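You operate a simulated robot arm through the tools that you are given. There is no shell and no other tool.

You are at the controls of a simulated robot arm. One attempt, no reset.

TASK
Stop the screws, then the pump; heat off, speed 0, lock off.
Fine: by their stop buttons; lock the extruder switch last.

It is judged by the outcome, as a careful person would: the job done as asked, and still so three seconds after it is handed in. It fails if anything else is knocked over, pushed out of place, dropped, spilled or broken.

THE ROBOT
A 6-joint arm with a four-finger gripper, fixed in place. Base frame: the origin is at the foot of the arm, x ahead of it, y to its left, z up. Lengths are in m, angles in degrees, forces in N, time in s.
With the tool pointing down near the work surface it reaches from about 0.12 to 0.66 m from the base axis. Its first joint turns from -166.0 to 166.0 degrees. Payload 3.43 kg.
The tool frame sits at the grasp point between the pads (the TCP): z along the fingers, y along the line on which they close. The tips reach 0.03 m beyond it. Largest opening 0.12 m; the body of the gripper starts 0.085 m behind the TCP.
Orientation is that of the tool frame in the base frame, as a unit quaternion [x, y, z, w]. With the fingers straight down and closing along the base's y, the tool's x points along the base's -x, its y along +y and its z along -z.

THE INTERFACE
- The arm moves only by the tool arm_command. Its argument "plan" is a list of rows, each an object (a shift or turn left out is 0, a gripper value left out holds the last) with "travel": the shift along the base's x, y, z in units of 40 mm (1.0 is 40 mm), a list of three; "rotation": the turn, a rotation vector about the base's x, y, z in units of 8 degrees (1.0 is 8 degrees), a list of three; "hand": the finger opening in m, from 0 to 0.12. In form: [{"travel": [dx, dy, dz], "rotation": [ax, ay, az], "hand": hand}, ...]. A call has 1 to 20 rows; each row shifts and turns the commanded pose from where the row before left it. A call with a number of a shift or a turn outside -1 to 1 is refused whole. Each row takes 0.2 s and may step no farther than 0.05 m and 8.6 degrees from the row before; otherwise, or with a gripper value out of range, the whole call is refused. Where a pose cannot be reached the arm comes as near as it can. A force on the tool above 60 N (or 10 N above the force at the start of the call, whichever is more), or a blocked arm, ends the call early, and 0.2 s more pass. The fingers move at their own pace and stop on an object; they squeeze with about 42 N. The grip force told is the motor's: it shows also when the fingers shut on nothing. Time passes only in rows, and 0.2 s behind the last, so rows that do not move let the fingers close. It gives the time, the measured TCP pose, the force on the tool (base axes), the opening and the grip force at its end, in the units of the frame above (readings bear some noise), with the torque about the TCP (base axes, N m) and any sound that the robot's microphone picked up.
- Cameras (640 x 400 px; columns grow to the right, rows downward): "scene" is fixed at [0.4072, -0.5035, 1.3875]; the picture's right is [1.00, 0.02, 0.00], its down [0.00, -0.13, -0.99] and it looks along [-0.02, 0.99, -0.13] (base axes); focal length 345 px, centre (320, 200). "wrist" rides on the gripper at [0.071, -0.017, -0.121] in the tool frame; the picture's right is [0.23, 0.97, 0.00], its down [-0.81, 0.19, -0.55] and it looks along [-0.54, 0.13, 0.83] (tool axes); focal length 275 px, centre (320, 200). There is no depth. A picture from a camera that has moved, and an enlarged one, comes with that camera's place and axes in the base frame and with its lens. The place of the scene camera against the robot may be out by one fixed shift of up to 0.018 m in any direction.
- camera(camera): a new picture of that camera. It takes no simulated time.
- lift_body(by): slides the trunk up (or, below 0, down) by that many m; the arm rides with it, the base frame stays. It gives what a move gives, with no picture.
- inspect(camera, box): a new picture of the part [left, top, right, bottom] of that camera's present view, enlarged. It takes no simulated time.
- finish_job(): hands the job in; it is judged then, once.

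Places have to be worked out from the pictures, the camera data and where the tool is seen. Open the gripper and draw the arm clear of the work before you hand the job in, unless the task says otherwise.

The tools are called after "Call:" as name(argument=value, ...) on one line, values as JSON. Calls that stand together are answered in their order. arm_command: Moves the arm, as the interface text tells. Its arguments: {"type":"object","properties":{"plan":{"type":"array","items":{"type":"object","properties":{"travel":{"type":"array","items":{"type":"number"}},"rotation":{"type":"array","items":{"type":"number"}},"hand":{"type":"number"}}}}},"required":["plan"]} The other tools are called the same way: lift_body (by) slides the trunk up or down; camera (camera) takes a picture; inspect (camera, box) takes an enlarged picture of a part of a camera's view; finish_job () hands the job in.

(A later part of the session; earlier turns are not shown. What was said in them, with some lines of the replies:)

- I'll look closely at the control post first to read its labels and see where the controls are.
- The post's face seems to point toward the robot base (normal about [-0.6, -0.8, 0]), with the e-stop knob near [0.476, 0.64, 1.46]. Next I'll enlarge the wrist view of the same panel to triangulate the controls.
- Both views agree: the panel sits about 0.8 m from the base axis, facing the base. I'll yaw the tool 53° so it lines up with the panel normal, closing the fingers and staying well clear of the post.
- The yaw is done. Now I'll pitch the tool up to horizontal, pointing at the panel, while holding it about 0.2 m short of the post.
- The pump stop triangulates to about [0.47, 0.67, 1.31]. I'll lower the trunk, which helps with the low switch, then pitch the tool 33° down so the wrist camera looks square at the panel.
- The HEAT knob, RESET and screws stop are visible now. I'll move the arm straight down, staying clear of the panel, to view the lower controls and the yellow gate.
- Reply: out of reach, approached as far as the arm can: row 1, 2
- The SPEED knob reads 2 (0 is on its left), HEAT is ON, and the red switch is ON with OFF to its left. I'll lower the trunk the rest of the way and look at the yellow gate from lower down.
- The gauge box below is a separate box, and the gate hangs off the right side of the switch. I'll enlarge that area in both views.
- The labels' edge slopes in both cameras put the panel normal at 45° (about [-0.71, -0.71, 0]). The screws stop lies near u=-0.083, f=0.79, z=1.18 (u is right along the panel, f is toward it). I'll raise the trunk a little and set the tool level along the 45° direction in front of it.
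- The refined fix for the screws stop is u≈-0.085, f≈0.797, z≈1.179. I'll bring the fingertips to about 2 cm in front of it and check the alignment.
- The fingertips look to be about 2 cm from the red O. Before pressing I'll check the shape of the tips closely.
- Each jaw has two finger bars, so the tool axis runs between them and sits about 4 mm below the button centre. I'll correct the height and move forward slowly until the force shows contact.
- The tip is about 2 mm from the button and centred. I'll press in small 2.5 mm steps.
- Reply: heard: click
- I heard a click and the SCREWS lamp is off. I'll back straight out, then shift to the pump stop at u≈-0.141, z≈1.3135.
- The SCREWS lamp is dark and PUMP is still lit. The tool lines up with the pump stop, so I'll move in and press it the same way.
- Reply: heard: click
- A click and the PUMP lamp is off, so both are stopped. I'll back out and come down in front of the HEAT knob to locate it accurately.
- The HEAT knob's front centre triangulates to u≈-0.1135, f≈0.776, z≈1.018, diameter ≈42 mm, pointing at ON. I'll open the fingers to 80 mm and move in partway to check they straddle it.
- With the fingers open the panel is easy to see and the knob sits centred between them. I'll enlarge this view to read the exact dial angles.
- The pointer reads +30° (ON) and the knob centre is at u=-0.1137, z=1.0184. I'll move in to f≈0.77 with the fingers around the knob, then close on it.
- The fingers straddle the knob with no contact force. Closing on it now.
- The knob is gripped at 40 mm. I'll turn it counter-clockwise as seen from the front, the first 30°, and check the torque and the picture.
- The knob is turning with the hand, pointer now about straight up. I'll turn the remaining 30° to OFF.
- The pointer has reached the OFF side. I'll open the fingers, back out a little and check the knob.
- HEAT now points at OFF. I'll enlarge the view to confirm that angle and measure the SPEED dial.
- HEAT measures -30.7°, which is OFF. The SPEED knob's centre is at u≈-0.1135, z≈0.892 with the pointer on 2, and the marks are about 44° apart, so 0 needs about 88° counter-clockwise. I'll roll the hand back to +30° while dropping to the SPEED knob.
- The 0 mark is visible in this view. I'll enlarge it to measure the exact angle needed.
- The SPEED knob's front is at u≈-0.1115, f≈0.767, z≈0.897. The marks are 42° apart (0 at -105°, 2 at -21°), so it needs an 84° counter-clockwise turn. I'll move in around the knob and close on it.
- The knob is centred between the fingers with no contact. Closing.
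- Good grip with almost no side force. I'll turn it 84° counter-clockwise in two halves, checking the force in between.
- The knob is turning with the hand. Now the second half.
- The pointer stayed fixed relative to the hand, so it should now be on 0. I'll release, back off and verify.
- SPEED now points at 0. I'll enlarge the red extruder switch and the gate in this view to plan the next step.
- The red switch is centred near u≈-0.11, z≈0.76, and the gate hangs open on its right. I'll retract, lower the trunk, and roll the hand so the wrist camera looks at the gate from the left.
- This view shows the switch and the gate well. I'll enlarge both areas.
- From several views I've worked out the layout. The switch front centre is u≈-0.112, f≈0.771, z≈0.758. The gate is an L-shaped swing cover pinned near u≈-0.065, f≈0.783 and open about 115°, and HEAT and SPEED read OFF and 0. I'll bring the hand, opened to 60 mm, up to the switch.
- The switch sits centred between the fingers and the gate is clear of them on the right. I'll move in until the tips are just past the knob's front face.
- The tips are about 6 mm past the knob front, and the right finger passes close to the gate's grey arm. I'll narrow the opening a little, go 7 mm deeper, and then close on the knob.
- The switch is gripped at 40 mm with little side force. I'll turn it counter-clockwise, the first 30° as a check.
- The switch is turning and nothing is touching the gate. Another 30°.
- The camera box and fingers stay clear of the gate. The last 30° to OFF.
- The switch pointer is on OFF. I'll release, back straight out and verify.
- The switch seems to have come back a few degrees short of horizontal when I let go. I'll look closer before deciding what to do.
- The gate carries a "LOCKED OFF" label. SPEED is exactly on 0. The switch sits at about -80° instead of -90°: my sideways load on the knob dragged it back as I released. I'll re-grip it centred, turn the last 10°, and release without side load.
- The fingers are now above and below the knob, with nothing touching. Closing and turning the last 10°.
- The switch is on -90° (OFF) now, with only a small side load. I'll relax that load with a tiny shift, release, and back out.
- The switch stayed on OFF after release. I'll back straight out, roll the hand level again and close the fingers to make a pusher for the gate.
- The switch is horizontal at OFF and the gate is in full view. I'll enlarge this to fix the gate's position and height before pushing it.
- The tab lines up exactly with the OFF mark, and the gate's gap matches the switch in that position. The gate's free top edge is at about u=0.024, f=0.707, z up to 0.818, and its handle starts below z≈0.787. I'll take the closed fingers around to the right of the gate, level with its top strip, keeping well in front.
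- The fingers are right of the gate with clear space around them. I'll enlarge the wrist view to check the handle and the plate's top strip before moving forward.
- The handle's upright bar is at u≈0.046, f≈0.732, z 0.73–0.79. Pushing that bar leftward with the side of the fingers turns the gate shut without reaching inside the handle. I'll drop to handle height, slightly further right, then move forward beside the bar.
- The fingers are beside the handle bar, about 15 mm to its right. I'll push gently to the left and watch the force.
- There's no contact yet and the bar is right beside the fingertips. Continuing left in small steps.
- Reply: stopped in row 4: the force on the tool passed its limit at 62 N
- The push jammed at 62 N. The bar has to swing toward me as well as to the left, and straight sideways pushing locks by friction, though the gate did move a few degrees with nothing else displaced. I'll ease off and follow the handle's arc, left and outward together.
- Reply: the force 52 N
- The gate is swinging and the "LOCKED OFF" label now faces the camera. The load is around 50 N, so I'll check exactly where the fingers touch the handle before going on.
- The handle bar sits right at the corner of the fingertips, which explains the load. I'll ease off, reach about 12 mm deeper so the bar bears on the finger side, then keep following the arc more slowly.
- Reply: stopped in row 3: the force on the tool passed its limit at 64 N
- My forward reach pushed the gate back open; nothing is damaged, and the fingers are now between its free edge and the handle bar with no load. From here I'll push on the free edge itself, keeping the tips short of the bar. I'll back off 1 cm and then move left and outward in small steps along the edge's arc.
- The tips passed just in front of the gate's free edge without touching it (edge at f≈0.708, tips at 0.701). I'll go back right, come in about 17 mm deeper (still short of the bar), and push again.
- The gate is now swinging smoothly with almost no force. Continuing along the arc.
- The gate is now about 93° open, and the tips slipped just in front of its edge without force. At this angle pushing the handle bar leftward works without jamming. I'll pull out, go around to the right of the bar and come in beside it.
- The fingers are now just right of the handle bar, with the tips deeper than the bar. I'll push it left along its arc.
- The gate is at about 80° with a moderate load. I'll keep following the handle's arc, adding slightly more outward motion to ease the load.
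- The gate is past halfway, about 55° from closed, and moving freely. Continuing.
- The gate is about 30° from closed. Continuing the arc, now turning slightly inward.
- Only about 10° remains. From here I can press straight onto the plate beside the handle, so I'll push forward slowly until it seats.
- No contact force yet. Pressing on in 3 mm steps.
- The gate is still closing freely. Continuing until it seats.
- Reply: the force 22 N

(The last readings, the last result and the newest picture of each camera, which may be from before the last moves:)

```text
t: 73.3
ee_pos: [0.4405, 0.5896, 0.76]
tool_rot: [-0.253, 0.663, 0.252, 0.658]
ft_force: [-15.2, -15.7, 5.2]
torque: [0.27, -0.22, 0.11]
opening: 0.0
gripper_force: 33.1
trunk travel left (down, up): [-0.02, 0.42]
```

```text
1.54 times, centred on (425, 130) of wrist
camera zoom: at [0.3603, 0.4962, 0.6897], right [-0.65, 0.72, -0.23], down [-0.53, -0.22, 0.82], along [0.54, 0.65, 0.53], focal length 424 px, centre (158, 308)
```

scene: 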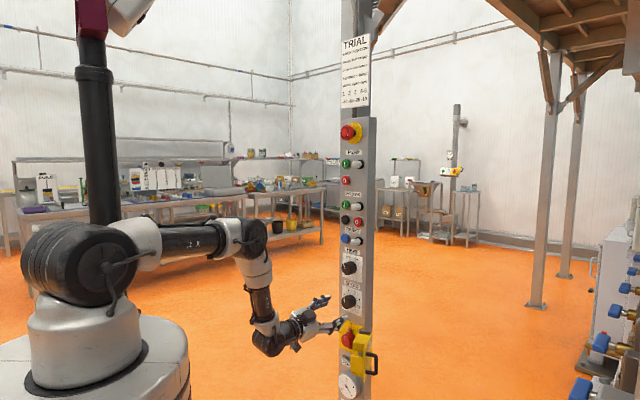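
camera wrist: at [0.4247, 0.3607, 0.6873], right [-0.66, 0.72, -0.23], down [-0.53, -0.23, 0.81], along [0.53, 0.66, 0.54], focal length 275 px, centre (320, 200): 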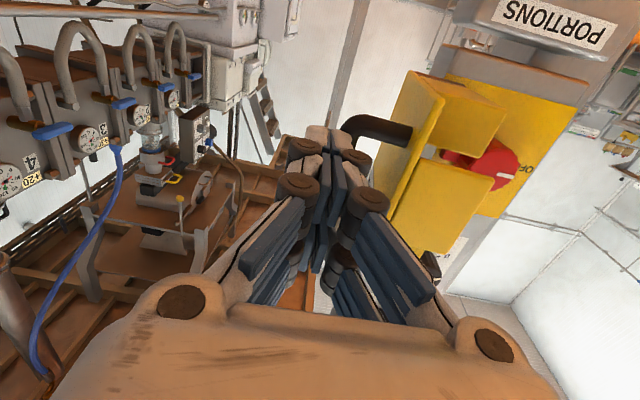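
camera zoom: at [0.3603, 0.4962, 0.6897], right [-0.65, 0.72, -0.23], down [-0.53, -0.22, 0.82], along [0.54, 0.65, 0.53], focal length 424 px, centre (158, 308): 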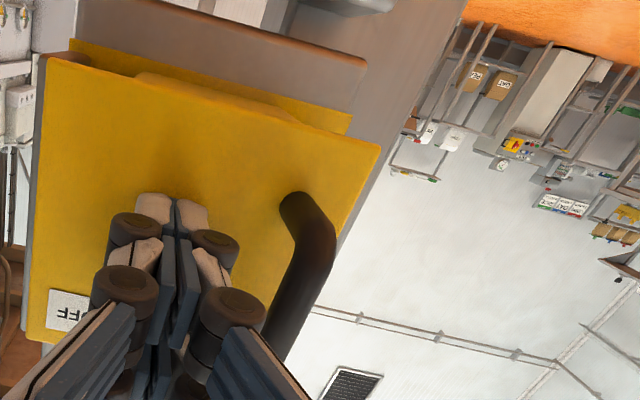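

The plate has seated: 22 N pushes back and it no longer moves. I'll back off and check that it stays shut and sits parallel to the panel.

Call:
arm_command(plan=[{"travel": [-0.6, -0.6, 0]}, {"travel": [-0.6, -0.6, 0]}, {"travel": [-0.6, -0.6, 0]}, {"travel": [-0.6, -0.6, 0]}])

Call:
camera(camera="wrist")

Call:
inspect(camera="scene", box=[325, 320, 385, 390])

```text
t: 74.3
ee_pos: [0.3476, 0.4961, 0.7595]
tool_rot: [-0.253, 0.663, 0.253, 0.658]
ft_force: [0.5, 0.0, -0.1]
torque: [0.02, -0.01, -0.01]
opening: 0.0001
gripper_force: 33.5
trunk travel left (down, up): [-0.02, 0.42]
```

```text
taken
camera wrist: at [0.2675, 0.402, 0.6889], right [-0.65, 0.72, -0.23], down [-0.53, -0.22, 0.81], along [0.54, 0.65, 0.53], focal length 275 px, centre (320, 200)
```

wrist: 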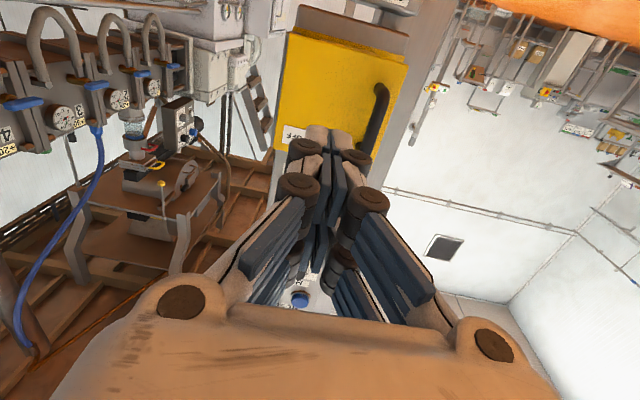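

```text
5.71 times, centred on (355, 355) of scene
camera zoom: at [0.4072, -0.5035, 1.3875], right [1.0, 0.02, 0.0], down [0.0, -0.13, -0.99], along [-0.02, 0.99, -0.13], focal length 1972 px, centre (120, -686)
```

zoom: 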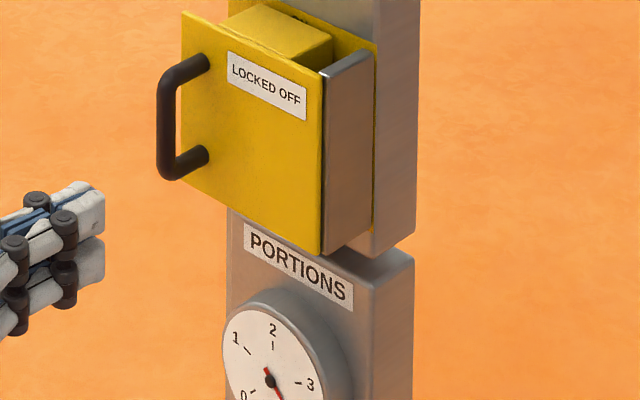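

The gate stays shut and parallel to the panel. To be sure it is fully home I'll press once more, further from the hinge just inside the handle, and see whether it moves.

Call:
arm_command(plan=[{"travel": [-0.327, 0.327, 0]}, {"travel": [0.7, 0.7, 0]}, {"travel": [0.7, 0.7, 0]}, {"travel": [0.7, 0.7, 0]}, {"travel": [0.06, 0.06, 0]}, {"travel": [0.053, 0.053, 0]}, {"travel": [0.053, 0.053, 0]}, {"travel": [0.053, 0.053, 0]}])

Call:
inspect(camera="scene", box=[325, 320, 385, 390])

```text
t: 76.1
ee_pos: [0.4249, 0.6007, 0.7606]
tool_rot: [-0.253, 0.663, 0.253, 0.658]
ft_force: [-0.8, 0.7, 0.1]
torque: [-0.02, -0.03, 0.01]
opening: 0.0
gripper_force: 33.3
trunk travel left (down, up): [-0.02, 0.42]
```

```text
5.71 times, centred on (355, 355) of scene
camera zoom: at [0.4072, -0.5035, 1.3875], right [1.0, 0.02, 0.0], down [0.0, -0.13, -0.99], along [-0.02, 0.99, -0.13], focal length 1972 px, centre (120, -686)
```

zoom: 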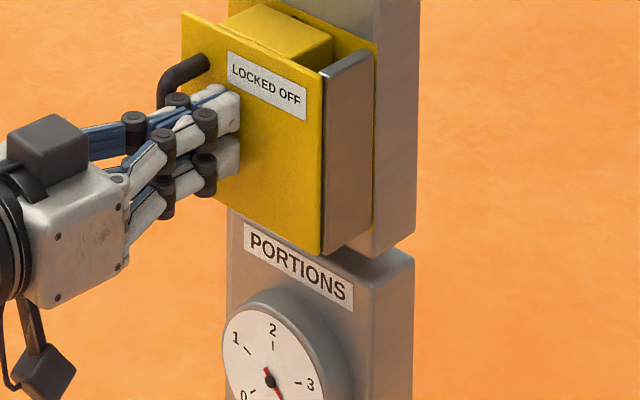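

Not touching yet. A few more 3 mm steps.

Call:
arm_command(plan=[{"travel": [0.053, 0.053, 0]}, {"travel": [0.053, 0.053, 0]}, {"travel": [0.053, 0.053, 0]}])

Call:
inspect(camera="scene", box=[325, 320, 385, 390])

```text
t: 76.9
ee_pos: [0.4275, 0.6038, 0.7606]
tool_rot: [-0.254, 0.663, 0.253, 0.658]
ft_force: [-34.7, -35.4, 5.5]
torque: [0.66, -0.4, 0.17]
opening: 0.0059
gripper_force: 33.8
trunk travel left (down, up): [-0.02, 0.42]
```

```text
5.71 times, centred on (355, 355) of scene
camera zoom: at [0.4072, -0.5035, 1.3875], right [1.0, 0.02, 0.0], down [0.0, -0.13, -0.99], along [-0.02, 0.99, -0.13], focal length 1972 px, centre (120, -686)
```

zoom: 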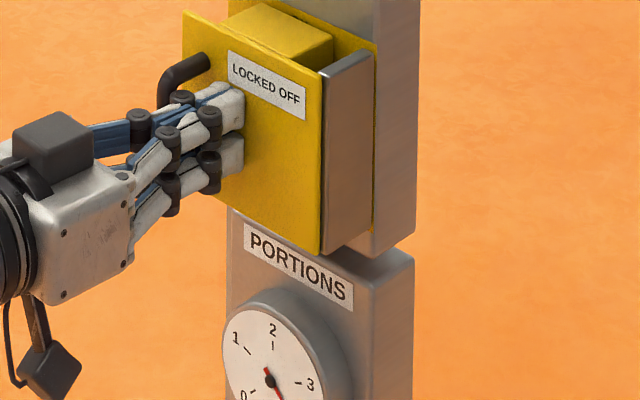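

It holds firm at 50 N, and the plate's depth is the same at both press points, so it's fully shut and parallel. I'll back well away, open the gripper, and do a final check of everything.

Call:
arm_command(plan=[{"travel": [-0.5, -0.5, 0]}, {"travel": [-0.7, -0.7, 0]}, {"travel": [-0.7, -0.7, 0]}, {"travel": [-0.7, -0.7, 0], "hand": 0.1}, {"travel": [-0.7, -0.7, 0.3]}, {"travel": [-0.5, -0.5, 0.5]}, {}, {}])

Call:
camera(camera="scene")

Call:
camera(camera="wrist")

```text
t: 78.7
ee_pos: [0.2791, 0.4535, 0.792]
tool_rot: [-0.252, 0.663, 0.252, 0.658]
ft_force: [-0.1, 0.3, -1.0]
torque: [-0.03, -0.01, 0.0]
opening: 0.0894
gripper_force: 0.1
trunk travel left (down, up): [-0.02, 0.42]
```

```text
taken
```

scene: 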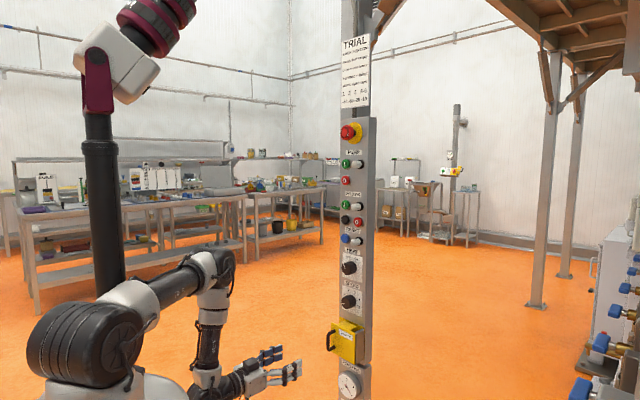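

```text
taken
camera wrist: at [0.199, 0.3594, 0.7205], right [-0.65, 0.72, -0.23], down [-0.53, -0.22, 0.82], along [0.54, 0.65, 0.53], focal length 275 px, centre (320, 200)
```

wrist: 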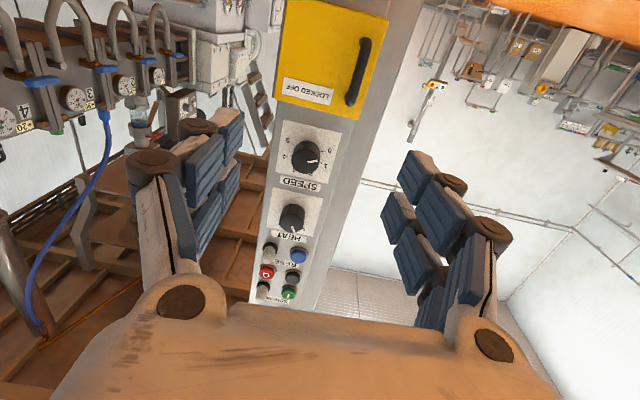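

I'm clear of the panel. I'll zoom in on all the controls for a last check.

Call:
inspect(camera="scene", box=[325, 115, 390, 255])

Call:
inspect(camera="scene", box=[320, 240, 390, 320])

Call:
inspect(camera="scene", box=[320, 305, 390, 400])

Call:
inspect(camera="wrist", box=[240, 110, 380, 250])

```text
2.86 times, centred on (358, 185) of scene
camera zoom: at [0.4072, -0.5035, 1.3875], right [1.0, 0.02, 0.0], down [0.0, -0.13, -0.99], along [-0.02, 0.99, -0.13], focal length 986 px, centre (213, 243)
```

zoom: 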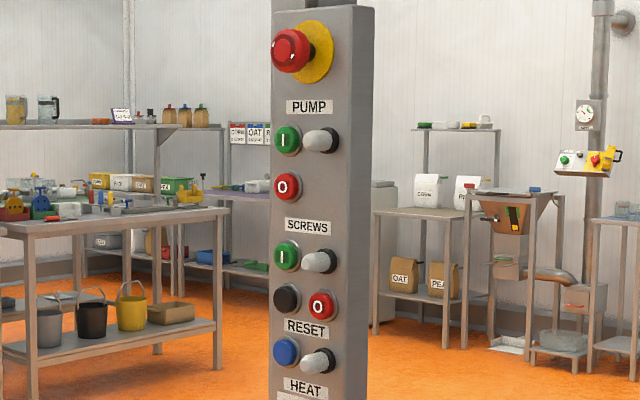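

```text
5.00 times, centred on (355, 280) of scene
camera zoom: at [0.4072, -0.5035, 1.3875], right [1.0, 0.02, 0.0], down [0.0, -0.13, -0.99], along [-0.02, 0.99, -0.13], focal length 1726 px, centre (145, -200)
```

zoom: 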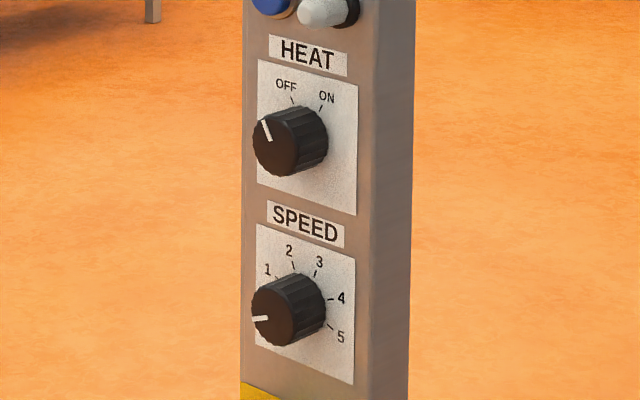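

```text
4.21 times, centred on (355, 352) of scene
camera zoom: at [0.4072, -0.5035, 1.3875], right [1.0, 0.02, 0.0], down [0.0, -0.13, -0.99], along [-0.02, 0.99, -0.13], focal length 1453 px, centre (173, -442)
```

zoom: 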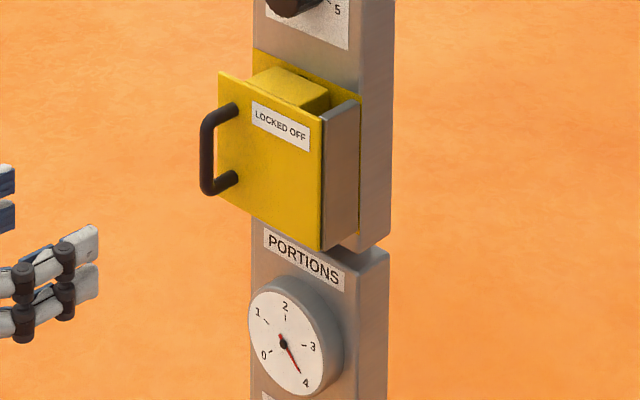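

```text
2.86 times, centred on (310, 180) of wrist
camera zoom: at [0.199, 0.3594, 0.7205], right [-0.65, 0.72, -0.23], down [-0.53, -0.22, 0.82], along [0.54, 0.65, 0.53], focal length 786 px, centre (349, 257)
```

zoom: 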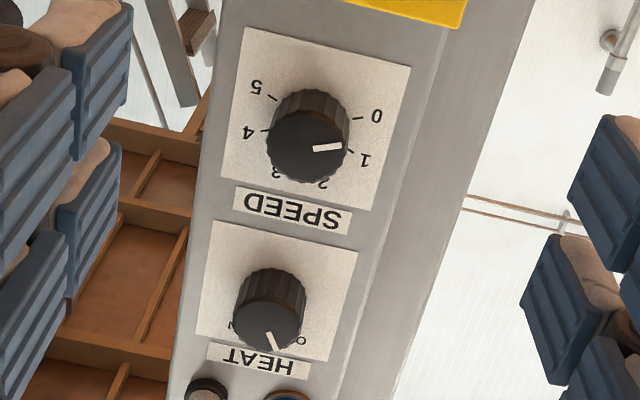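

Final check: both lamps are dark, HEAT points to OFF, SPEED to 0, the "LOCKED OFF" gate is shut over the switch, and the e-stop and other controls are untouched. The gripper is open and clear of the panel, so I'm handing the job in.

Call:
finish_job()

```text
The job is handed in.
```

The shutdown is done and handed in; no result came back from the judging.

- **Screws, then pump:** I stopped each with its own red stop button, screws first. Both clicked and both lamps are off.
- **Heat:** the knob points to OFF.
- **Speed:** the knob is at 0.
- **Extruder switch:** I turned it to OFF, then closed the yellow "LOCKED OFF" gate over it last. The gate held firm when I pressed it at about 50 N. The switch lined up with the OFF mark before I closed the gate, but I couldn't see it afterwards.

- **Switch:** it slipped back about 10° when I first released it, so I gripped it again and turned it fully to OFF.
- **Gate:** my first pushes on its handle jammed and tripped the arm's 60 N force limit twice. The gate swung back open once before I closed it properly. In the last pictures nothing looks damaged or out of place.

The emergency stop and reset were not touched. The gripper is open and clear of the panel.
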